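You operate a simulated robot arm through the tools that you are given. There is no shell and no other tool. Be economical: measure what you need, move in short steps, check, and stop when the job is done.

You run a simulated robot arm. Do the job below in one go: nothing can be reset, and whatever is moved stays where it is left.

## Task
Take the pink block marked "A" from the long edge of the car's deck and put it on top of the blue pallet.

The check looks at the end state, three seconds after you hand in, the way a careful person would. Anything else that was tipped, shoved, dropped, spilled or broken makes it a failure.

## Robot
A 7-joint arm with a two-finger parallel gripper, fixed in place. Base frame: the origin is at the foot of the arm, x ahead of it, y to its left, z up; the work surface is at about z = 0. Lengths are in mm, angles in rad, forces in N, time in s.
With the tool pointing down near the work surface it reaches from about 240 to 620 mm from the base axis. Its first joint turns from -1.152 to 1.152 rad. Payload 2.6 kg.
The tool frame sits at the grasp point between the pads (the TCP): z along the fingers, y along the line on which they close. The tips reach 30 mm beyond it. Largest opening 94 mm; finger width 28, thickness 10; the body of the gripper, 50 by 96 mm, starts 55 mm behind the TCP.
Orientation is that of the tool frame in the base frame, as [roll, pitch, yaw] about the fixed x, y, z axes, in that order (R = Rz(yaw) Ry(pitch) Rx(roll)). With the fingers straight down and closing along the base's y, the tool's x points along the base's -x, its y along +y and its z along -z.

## Interface
- The arm moves only by the tool play_rows. Its argument "series" is a list that holds one entry, the list of rows, each a list of 6 numbers: the shift along the tool's x, y, z in mm, then the turn, a rotation vector about the tool's x, y, z in rad. In form: [[[tx, ty, tz, wx, wy, wz], ...]]. A call has 1 to 8 rows; each row is the pose to reach, as a shift and turn from the pose commanded when the call began, along the tool's axes at that moment. "fingers" is the finger opening in mm, from 0 to 94, set as the call begins (left out, the last holds). Each row takes 0.2 s and may step no farther than 50 mm and 0.15 rad from the row before; otherwise, or with a gripper value out of range, the whole call is refused. A pose out of reach is approached as far as the arm can. The call stops where the force on the tool passes 40 N (or 10 N more than at its start, if that is more) or the arm is blocked; 0.2 s more then pass. The fingers move at their own pace (about 72 mm/s each) and stop on an object; they squeeze with about 24 N. The grip force told is the motor's: it shows also when the fingers shut on nothing. Time passes only in rows, and 0.2 s behind the last, so rows that repeat a pose let the fingers close. It gives the time, the measured TCP pose, the force on the tool (base axes), the opening and the grip force at its end, in the units of the frame above (readings bear some noise), and new pictures: "pictures" is both (left out), scene, wrist or none.
- Cameras (640 x 400 px; columns grow to the right, rows downward): "scene" is fixed at [5.2, 434.3, 558.7]; the picture's right is [-0.90, -0.44, 0.00], its down [-0.28, 0.58, -0.76] and it looks along [0.33, -0.69, -0.64] (base axes); focal length 328 px, centre (320, 200). "wrist" rides on the gripper at [76, 14, -103] in the tool frame; the picture's right is [-0.18, 0.98, 0.00], its down [-0.75, -0.14, -0.64] and it looks along [-0.63, -0.12, 0.77] (tool axes); focal length 243 px, centre (320, 200). There is no depth. A picture from a camera that has moved, and an enlarged one, comes with that camera's place and axes in the base frame and with its lens. The place of the scene camera against the robot may be out by one fixed shift of up to 25 mm in any direction.
- inspect(camera, box): a new picture of the part [left, top, right, bottom] of that camera's present view, enlarged. The clock stands still meanwhile.
- job_done(): hands the job in; it is judged then, once.

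Work in short steps. Places have to be worked out from the pictures, the camera data and where the tool is seen: move nearer, look again, correct. Check each grasp and each placing, and mend what went wrong. You have 90 turns and 170 pictures in all, those below and enlarged ones among them. Open the gripper and draw the arm clear of the work before you hand the job in, unless the task says otherwise; then end with one line.

The tools are called after "Request:" by a JSON object that holds its "op" and its "data". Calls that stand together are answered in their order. play_rows: Moves the arm, as the interface text tells. Its arguments: {"type":"object","properties":{"series":{"type":"array"},"fingers":{"type":"number"},"pictures":{"type":"string","enum":["both","scene","wrist","none"]}},"required":["series"]} The other tools are called the same way: inspect (camera, box) takes an enlarged picture of a part of a camera's view; job_done () hands the job in.

At the start:

```text
time_s: 0.0
eef_pos: [427.2, -193.1, 224.0]
orientation: [3.14, 0.002, -3.141]
ft_force: [-0.1, 0.6, 0.9]
opening: 94.0
grasp_force: 0.0
```

scene: 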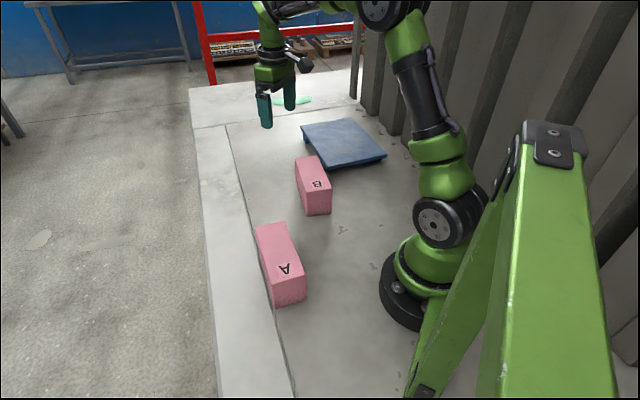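
wrist: 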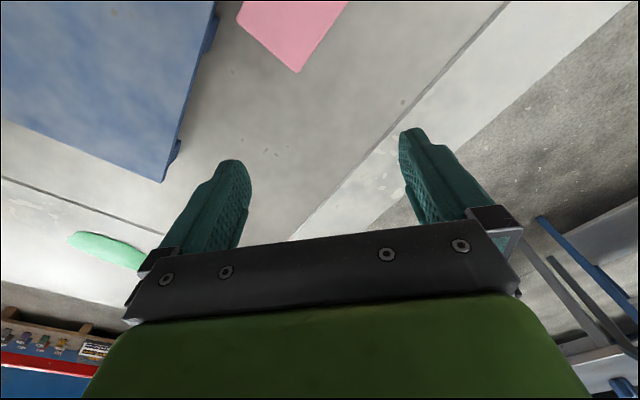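

I'll look closely at block A and the pallet in the scene view to measure them.

Request:
{"op": "inspect", "data": {"camera": "scene", "box": [220, 200, 348, 320]}}

Request:
{"op": "inspect", "data": {"camera": "scene", "box": [240, 80, 400, 220]}}

```text
3.33 times, centred on (284, 260) of scene
camera zoom: at [5.2, 434.3, 558.7], right [-0.9, -0.44, 0.0], down [-0.28, 0.58, -0.76], along [0.33, -0.69, -0.64], focal length 1093 px, centre (440, 0)
```

zoom: 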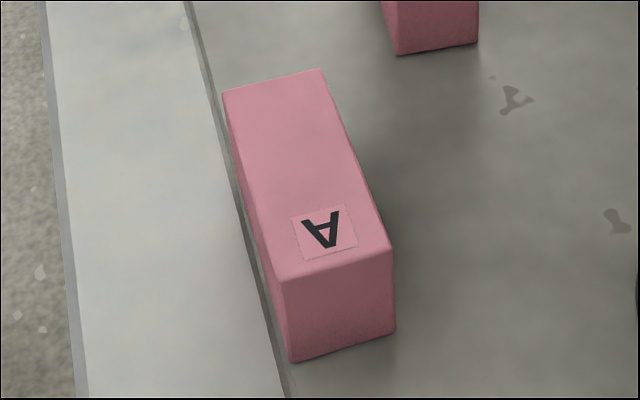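

```text
2.86 times, centred on (320, 150) of scene
camera zoom: at [5.2, 434.3, 558.7], right [-0.9, -0.44, 0.0], down [-0.28, 0.58, -0.76], along [0.33, -0.69, -0.64], focal length 937 px, centre (320, 343)
```

zoom: 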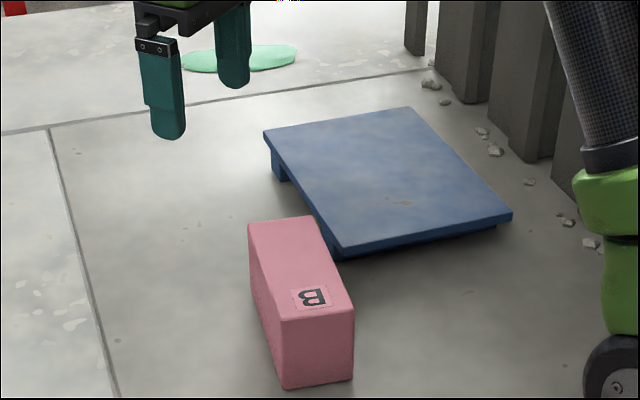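

Block A measures roughly 147x63x78 mm, centred near (261, 86) with its long axis at about -45°. The pallet centre is near (345, -432) with the same orientation. I'll move above A at the current height and turn so the fingers close across its width.

Request:
{"op": "play_rows", "data": {"series": [[[23.7, 39.9, 0, 0, 0, 0.112], [47.4, 79.8, 0, 0, 0, 0.224], [71.1, 119.6, 0, 0, 0, 0.336], [94.9, 159.4, 0, 0, 0, 0.449], [118.6, 199.3, 0, 0, 0, 0.561], [142.3, 239.1, 0, 0, 0, 0.673], [166, 279, 0, 0, 0, 0.785], [166, 279, 0, 0, 0, 0.785]]], "fingers": 94}}

```text
time_s: 1.8
eef_pos: [261.1, 83.9, 226.8]
orientation: [3.139, 0.003, 2.355]
ft_force: [0.5, -0.3, 0.0]
opening: 94.1
grasp_force: 0.1
camera wrist: at [216.7, 149.6, 329.3], right [0.82, 0.57, 0.0], down [0.43, -0.63, 0.64], along [0.36, -0.53, -0.77], focal length 243 px, centre (320, 200)
```

scene: 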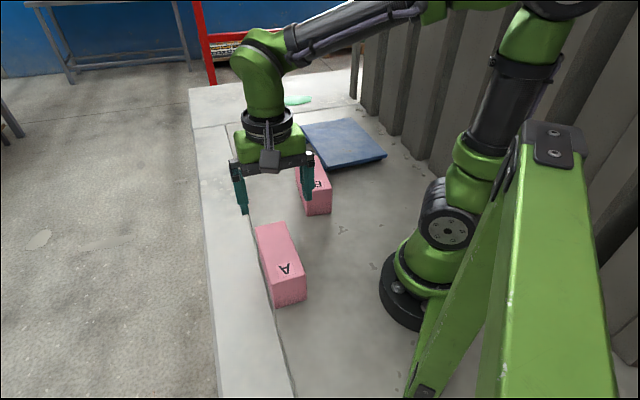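
wrist: 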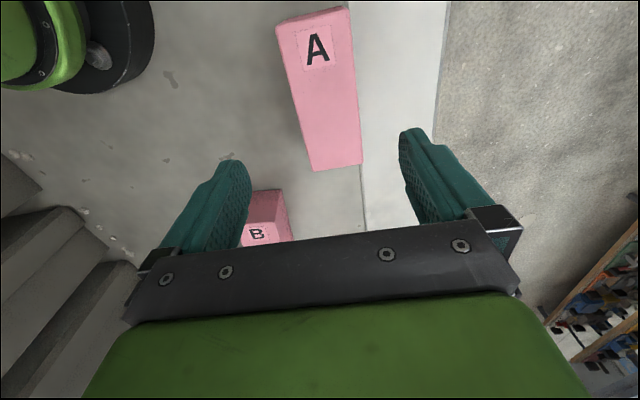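

I'll refine block A's position from this wrist view by zooming in.

Request:
{"op": "inspect", "data": {"camera": "wrist", "box": [240, 0, 400, 200]}}

```text
2.00 times, centred on (320, 100) of wrist
camera zoom: at [216.7, 149.6, 329.3], right [0.82, 0.57, 0.0], down [0.43, -0.63, 0.64], along [0.36, -0.53, -0.77], focal length 485 px, centre (320, 400)
```

zoom: 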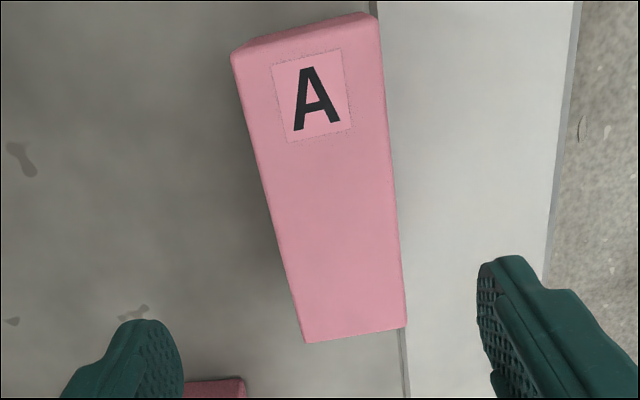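

From the wrist view, A's top centre is at about (270.5, 82.5) and its size matches the scene estimate. I'll shift by that and descend to z≈125, with the tips still above the block top, to check.

Request:
{"op": "play_rows", "data": {"series": [[[-7.8, 5.7, 0, 0, 0, 0], [-7.8, 5.7, 34, 0, 0, 0], [-7.8, 5.7, 68, 0, 0, 0], [-7.8, 5.7, 102, 0, 0, 0], [-7.8, 5.7, 102, 0, 0, 0]]]}}

```text
time_s: 3.0
eef_pos: [270.8, 81.7, 123.8]
orientation: [3.139, 0.002, 2.356]
ft_force: [-0.4, 0.5, -0.4]
opening: 93.8
grasp_force: 0.0
camera wrist: at [225.6, 146.1, 224.9], right [0.82, 0.57, 0.0], down [0.43, -0.63, 0.64], along [0.36, -0.53, -0.77], focal length 243 px, centre (320, 200)
```

scene: 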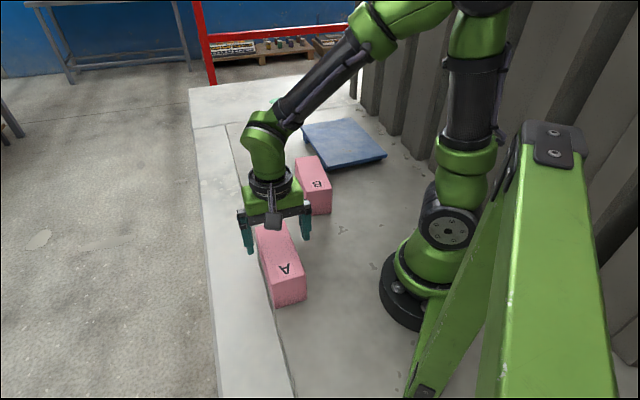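
wrist: 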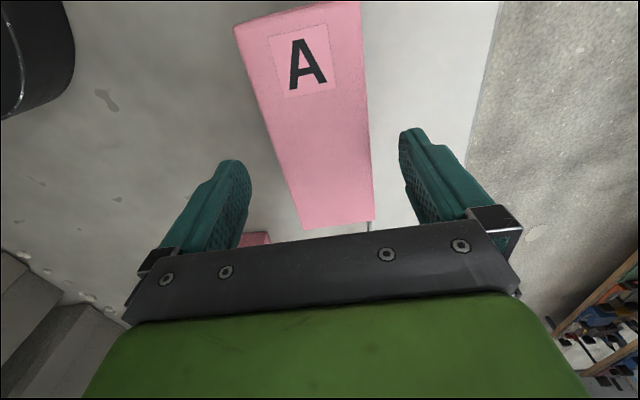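

The new view confirms the centre at about (271, 82), so the fingers straddle the block evenly. I'll descend to z≈44.

Request:
{"op": "play_rows", "data": {"series": [[[0, 0, 30, 0, 0, 0], [0, 0, 60, 0, 0, 0], [0, 0, 80, 0, 0, 0], [0, 0, 80, 0, 0, 0]]]}}

```text
time_s: 4.0
eef_pos: [271.6, 83.7, 40.8]
orientation: [3.141, 0.001, 2.355]
ft_force: [0.8, 0.3, 0.1]
opening: 94.0
grasp_force: 0.0
camera wrist: at [227.3, 149.0, 142.9], right [0.82, 0.57, 0.0], down [0.43, -0.63, 0.64], along [0.36, -0.53, -0.77], focal length 243 px, centre (320, 200)
```

scene: 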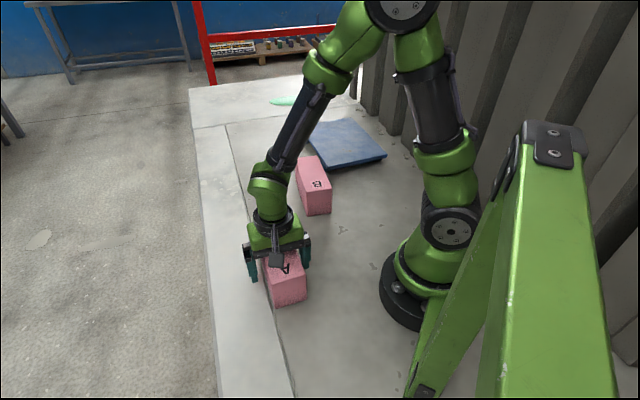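
wrist: 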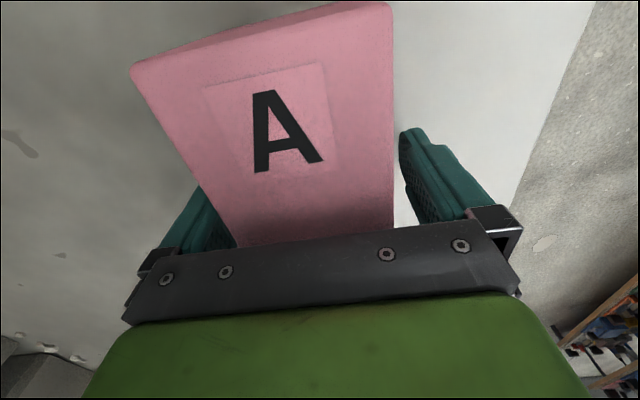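

The fingers are on either side of the block with no contact force. I'll close them.

Request:
{"op": "play_rows", "data": {"series": [[[0, 0, 0, 0, 0, 0], [0, 0, 0, 0, 0, 0], [0, 0, 0, 0, 0, 0], [0, 0, 0, 0, 0, 0]]], "fingers": 40, "pictures": "none"}}

```text
time_s: 5.0
eef_pos: [272.1, 84.8, 40.9]
orientation: [3.139, 0.002, 2.359]
ft_force: [-0.6, 0.0, 0.9]
opening: 68.3
grasp_force: 23.8
```

The grip holds at 68 mm opening with 24 N. I'll lift slowly and check for slip.

Request:
{"op": "play_rows", "data": {"series": [[[0, 0, -10, 0, 0, 0], [0, 0, -30, 0, 0, 0], [0, 0, -60, 0, 0, 0], [0, 0, -60, 0, 0, 0]]]}}

```text
time_s: 6.0
eef_pos: [273.3, 84.2, 102.2]
orientation: [3.14, 0.001, 2.356]
ft_force: [-0.2, -0.9, -5.4]
opening: 68.5
grasp_force: 23.8
camera wrist: at [226.9, 148.9, 204.6], right [0.82, 0.57, 0.0], down [0.43, -0.63, 0.64], along [0.36, -0.53, -0.77], focal length 243 px, centre (320, 200)
```

scene: 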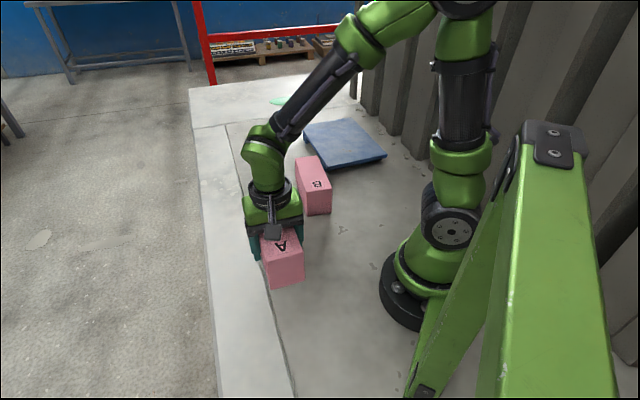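
wrist: 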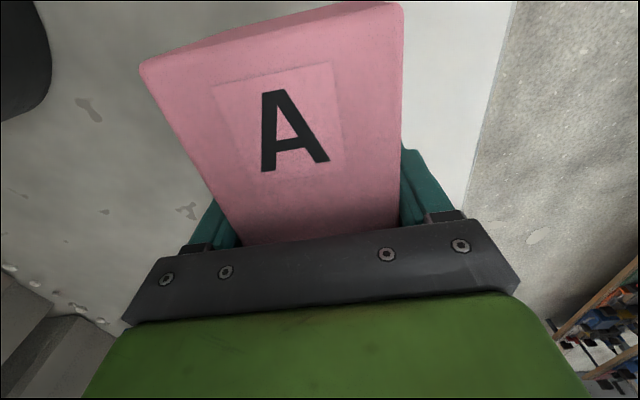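

The block (~0.55 kg) is held firm and level. Combining both cameras, the pallet centre is about (353, -427). I'll lift to z≈200 and carry the block over at constant orientation.

Request:
{"op": "play_rows", "data": {"series": [[[0, 0, -49, 0, 0, 0], [0, 0, -98, 0, 0, 0], [-32, -23.4, -98, 0, 0, 0], [-64, -46.9, -98, 0, 0, 0], [-96, -70.3, -98, 0, 0, 0], [-128, -93.8, -98, 0, 0, 0], [-160, -117.2, -98, 0, 0, 0], [-192, -140.6, -98, 0, 0, 0]]], "pictures": "scene"}}

```text
time_s: 7.8
eef_pos: [305.3, -152.6, 197.7]
orientation: [3.139, 0.001, 2.357]
ft_force: [-0.1, -1.0, -5.0]
opening: 68.5
grasp_force: 24.1
```

scene: 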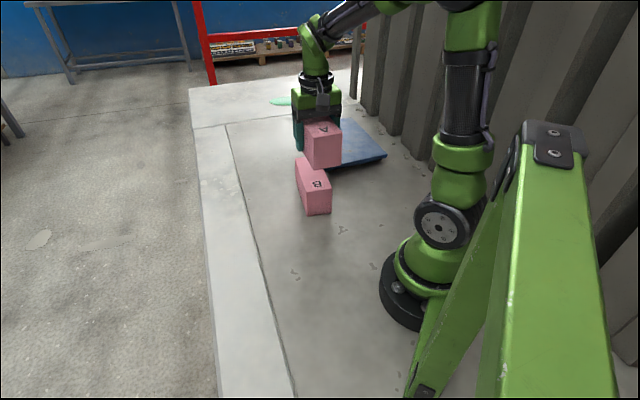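

The carry is on track at (305, -153). I'll continue to above the pallet centre.

Request:
{"op": "play_rows", "data": {"series": [[[-32.5, -22.8, 0, 0, 0, 0], [-65, -45.7, 0, 0, 0, 0], [-97.6, -68.5, 0, 0, 0, 0], [-130, -91.3, 0, 0, 0, 0], [-162.6, -114.1, 0, 0, 0, 0], [-195, -137, 0, 0, 0, 0], [-227.7, -159.8, 0, 0, 0, 0], [-227.7, -159.8, 0, 0, 0, 0]]]}}

```text
time_s: 9.6
eef_pos: [354.3, -422.9, 197.5]
orientation: [3.141, -0.002, 2.357]
ft_force: [-0.2, 0.4, -6.0]
opening: 68.3
grasp_force: 23.9
camera wrist: at [310.7, -358.3, 300.6], right [0.82, 0.57, 0.0], down [0.43, -0.63, 0.64], along [0.36, -0.53, -0.77], focal length 243 px, centre (320, 200)
```

scene: 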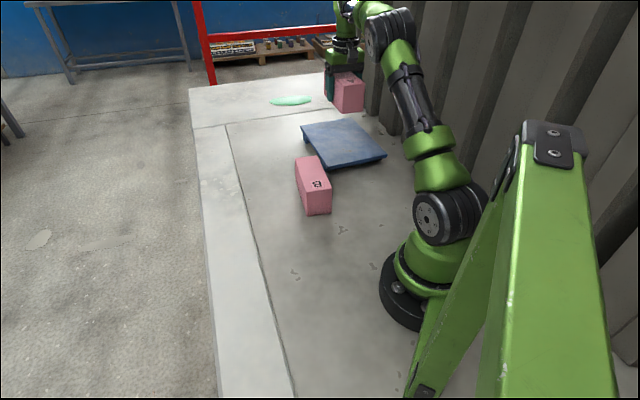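
wrist: 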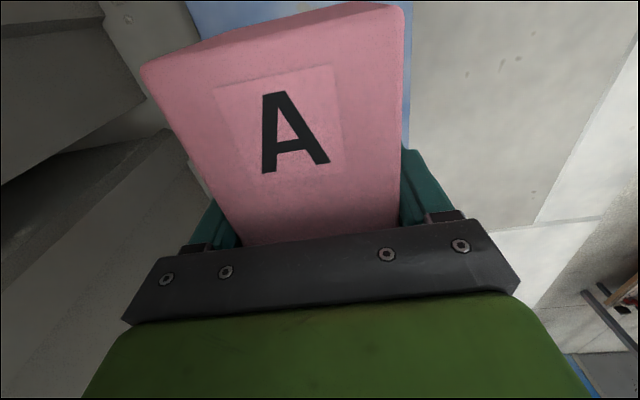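

The block projects correctly over the pallet, and the pallet edges (x+y from -206 to 62) put us at the middle. I'll descend to z≈105 and look.

Request:
{"op": "play_rows", "data": {"series": [[[0, 0, 30, 0, 0, 0], [0, 0, 60, 0, 0, 0], [0, 0, 92, 0, 0, 0], [0, 0, 92, 0, 0, 0]]]}}

Request:
{"op": "inspect", "data": {"camera": "scene", "box": [270, 70, 400, 180]}}

```text
time_s: 10.6
eef_pos: [355.1, -423.8, 106.1]
orientation: [3.139, 0.003, 2.354]
ft_force: [-0.2, 0.1, -5.2]
opening: 68.7
grasp_force: 24.1
camera wrist: at [311.5, -359.4, 207.1], right [0.82, 0.57, 0.0], down [0.43, -0.63, 0.64], along [0.36, -0.53, -0.77], focal length 243 px, centre (320, 200)
```

scene: 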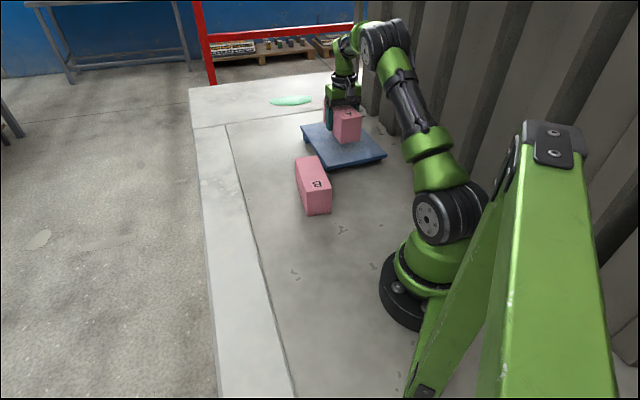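
wrist: 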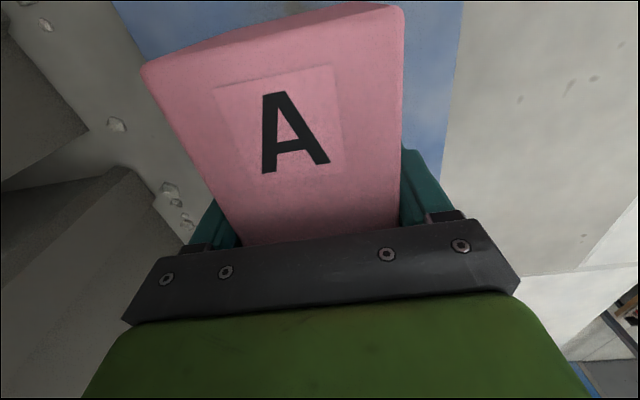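

```text
3.64 times, centred on (335, 125) of scene
camera zoom: at [5.2, 434.3, 558.7], right [-0.9, -0.44, 0.0], down [-0.28, 0.58, -0.76], along [0.33, -0.69, -0.64], focal length 1193 px, centre (266, 473)
```

zoom: 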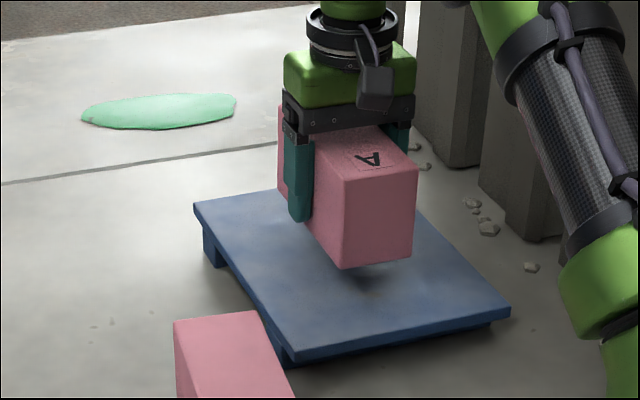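

The block hovers about 20-30 mm over the middle of the pallet. I'll lower it in small steps until contact shows.

Request:
{"op": "play_rows", "data": {"series": [[[0, 0, 6, 0, 0, 0], [0, 0, 11, 0, 0, 0], [0, 0, 15, 0, 0, 0], [0, 0, 18, 0, 0, 0], [0, 0, 20, 0, 0, 0]]], "pictures": "none"}}

Request:
{"op": "inspect", "data": {"camera": "scene", "box": [290, 90, 400, 180]}}

```text
time_s: 11.8
eef_pos: [355.0, -425.8, 87.4]
orientation: [3.141, 0.001, 2.355]
ft_force: [0.5, 0.0, -5.1]
opening: 68.5
grasp_force: 23.9
```

```text
4.44 times, centred on (345, 135) of scene
camera zoom: at [5.2, 434.3, 558.7], right [-0.9, -0.44, 0.0], down [-0.28, 0.58, -0.76], along [0.33, -0.69, -0.64], focal length 1458 px, centre (209, 489)
```

zoom: 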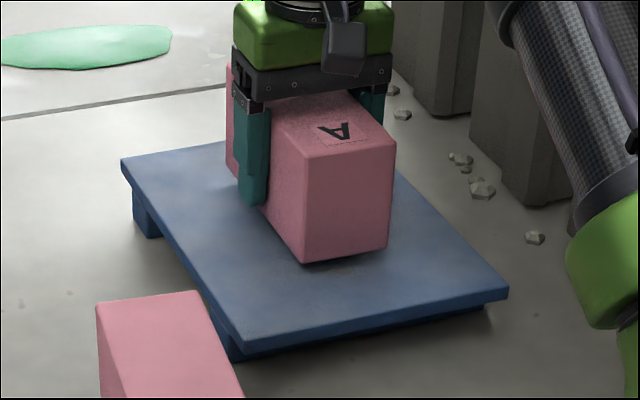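

Weight is still fully carried, so there's no contact yet, though it's close. I'll go on down in 2 mm steps.

Request:
{"op": "play_rows", "data": {"series": [[[0, 0, 2, 0, 0, 0], [0, 0, 4, 0, 0, 0], [0, 0, 6, 0, 0, 0], [0, 0, 6, 0, 0, 0]]], "pictures": "none"}}

Request:
{"op": "inspect", "data": {"camera": "scene", "box": [290, 90, 400, 180]}}

```text
time_s: 12.8
eef_pos: [356.0, -424.1, 80.8]
orientation: [3.139, 0.0, 2.359]
ft_force: [0.0, -0.7, -5.9]
opening: 68.5
grasp_force: 23.9
```

```text
4.44 times, centred on (345, 135) of scene
camera zoom: at [5.2, 434.3, 558.7], right [-0.9, -0.44, 0.0], down [-0.28, 0.58, -0.76], along [0.33, -0.69, -0.64], focal length 1458 px, centre (209, 489)
```

zoom: 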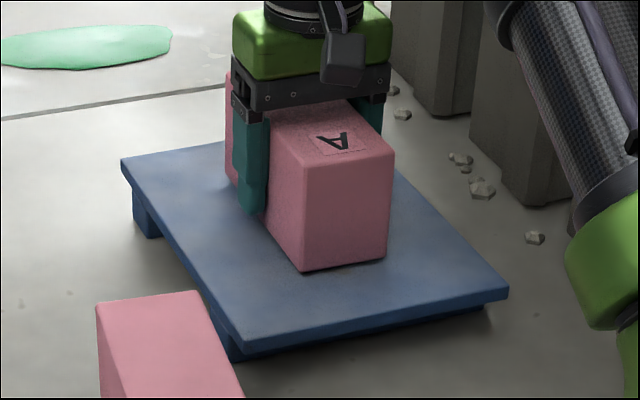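

Still no load transfer, but it looks very close. I'll take 1 mm steps next.

Request:
{"op": "play_rows", "data": {"series": [[[0, 0, 1, 0, 0, 0], [0, 0, 2, 0, 0, 0], [0, 0, 3, 0, 0, 0], [0, 0, 3, 0, 0, 0]]], "pictures": "none"}}

```text
time_s: 13.8
eef_pos: [356.5, -424.9, 77.8]
orientation: [3.141, 0.0, 2.359]
ft_force: [-0.7, 0.0, -6.5]
opening: 68.3
grasp_force: 24.0
```

I still feel the full weight, so I'll lower a further 3 mm.

Request:
{"op": "play_rows", "data": {"series": [[[0, 0, 1, 0, 0, 0], [0, 0, 2, 0, 0, 0], [0, 0, 3, 0, 0, 0], [0, 0, 3, 0, 0, 0]]], "pictures": "none"}}

Request:
{"op": "inspect", "data": {"camera": "scene", "box": [290, 90, 400, 180]}}

```text
time_s: 14.8
eef_pos: [356.7, -426.6, 77.4]
orientation: [3.14, 0.004, 2.356]
ft_force: [-4.8, 8.1, 18.1]
opening: 68.6
grasp_force: 23.9
```

```text
4.44 times, centred on (345, 135) of scene
camera zoom: at [5.1, 434.4, 558.6], right [-0.9, -0.44, 0.0], down [-0.28, 0.58, -0.76], along [0.33, -0.69, -0.64], focal length 1458 px, centre (209, 489)
```

zoom: 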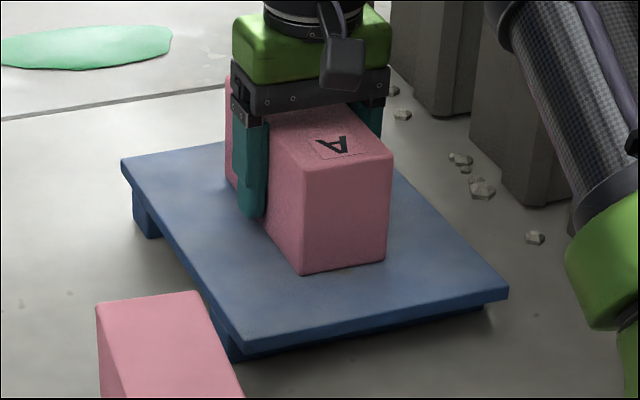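

The block is down, with the tool now pressed upward by 18 N. I'll relax 2 mm to take off the press, then open.

Request:
{"op": "play_rows", "data": {"series": [[[0, 0, -1, 0, 0, 0], [0, 0, -2, 0, 0, 0], [0, 0, -2, 0, 0, 0]]], "pictures": "none"}}

Request:
{"op": "play_rows", "data": {"series": [[[0, 0, 0, 0, 0, 0], [0, 0, 0, 0, 0, 0], [0, 0, 0, 0, 0, 0]]], "fingers": 92}}

```text
time_s: 15.6
eef_pos: [356.3, -425.1, 77.8]
orientation: [-3.141, 0.003, 2.358]
ft_force: [1.7, -2.3, 6.3]
opening: 68.7
grasp_force: 23.9
```

```text
time_s: 16.4
eef_pos: [355.6, -425.5, 76.6]
orientation: [3.139, 0.0, 2.356]
ft_force: [-0.1, -0.2, 0.2]
opening: 92.0
grasp_force: 0.1
camera wrist: at [310.8, -360.5, 179.4], right [0.82, 0.57, 0.0], down [0.43, -0.63, 0.64], along [0.36, -0.53, -0.77], focal length 243 px, centre (320, 200)
```

scene: 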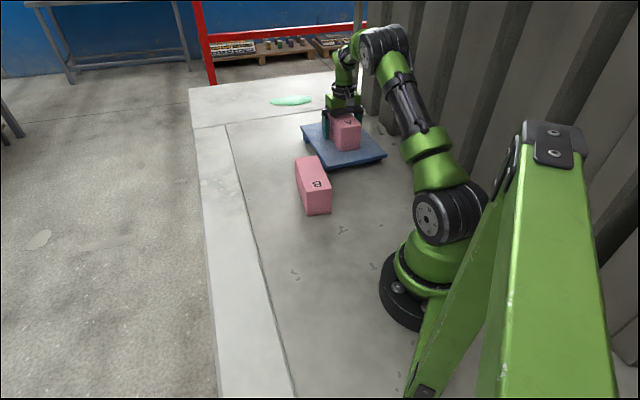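
wrist: 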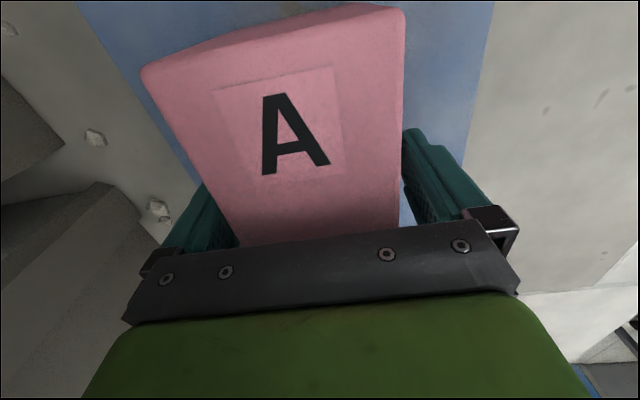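

The fingers are open and the force is zero. I'll rise straight up to about z=225 and then draw back towards the start area.

Request:
{"op": "play_rows", "data": {"series": [[[0, 0, -20, 0, 0, 0], [0, 0, -60, 0, 0, 0], [0, 0, -105, 0, 0, 0], [0, 0, -150, 0, 0, 0], [25, 35, -150, 0, 0, 0], [50, 75, -150, 0, 0, 0], [75, 115, -150, 0, 0, 0], [100, 155, -150, 0, 0, 0]]]}}

Request:
{"op": "inspect", "data": {"camera": "scene", "box": [270, 90, 400, 220]}}

```text
time_s: 18.2
eef_pos: [391.5, -241.7, 226.1]
orientation: [-3.141, 0.001, 2.357]
ft_force: [0.2, -0.5, 0.0]
opening: 91.6
grasp_force: 0.0
camera wrist: at [347.7, -176.7, 328.4], right [0.83, 0.56, 0.0], down [0.43, -0.63, 0.64], along [0.36, -0.53, -0.77], focal length 243 px, centre (320, 200)
```

scene: 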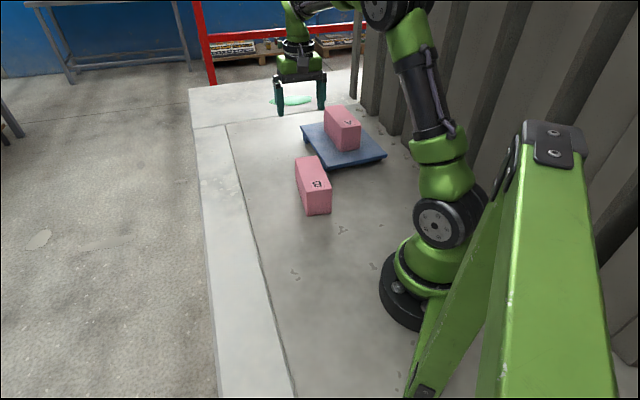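
wrist: 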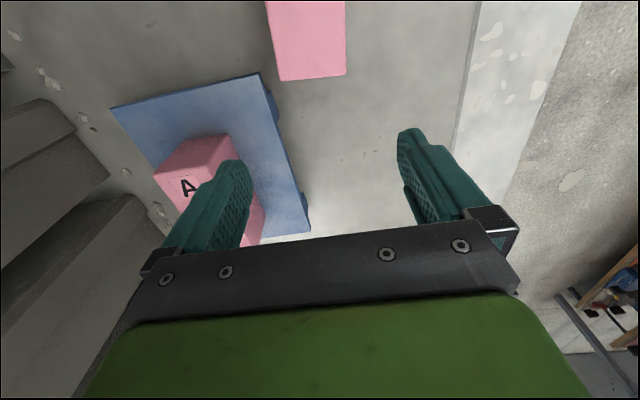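

```text
3.08 times, centred on (335, 155) of scene
camera zoom: at [5.2, 434.3, 558.7], right [-0.9, -0.44, 0.0], down [-0.28, 0.58, -0.76], along [0.33, -0.69, -0.64], focal length 1009 px, centre (274, 338)
```

zoom: 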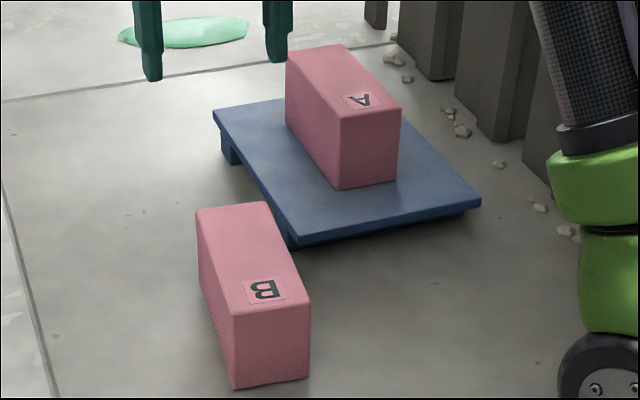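

Block A rests flat on the pallet, well inside its edges. The pallet and B haven't moved, and the arm is clear, so I'll hand in.

Request:
{"op": "job_done", "data": {}}

```text
The job is handed in.
```

Block A is lying flat on top of the blue pallet, the gripper is open and the arm is clear, and nothing else was moved.
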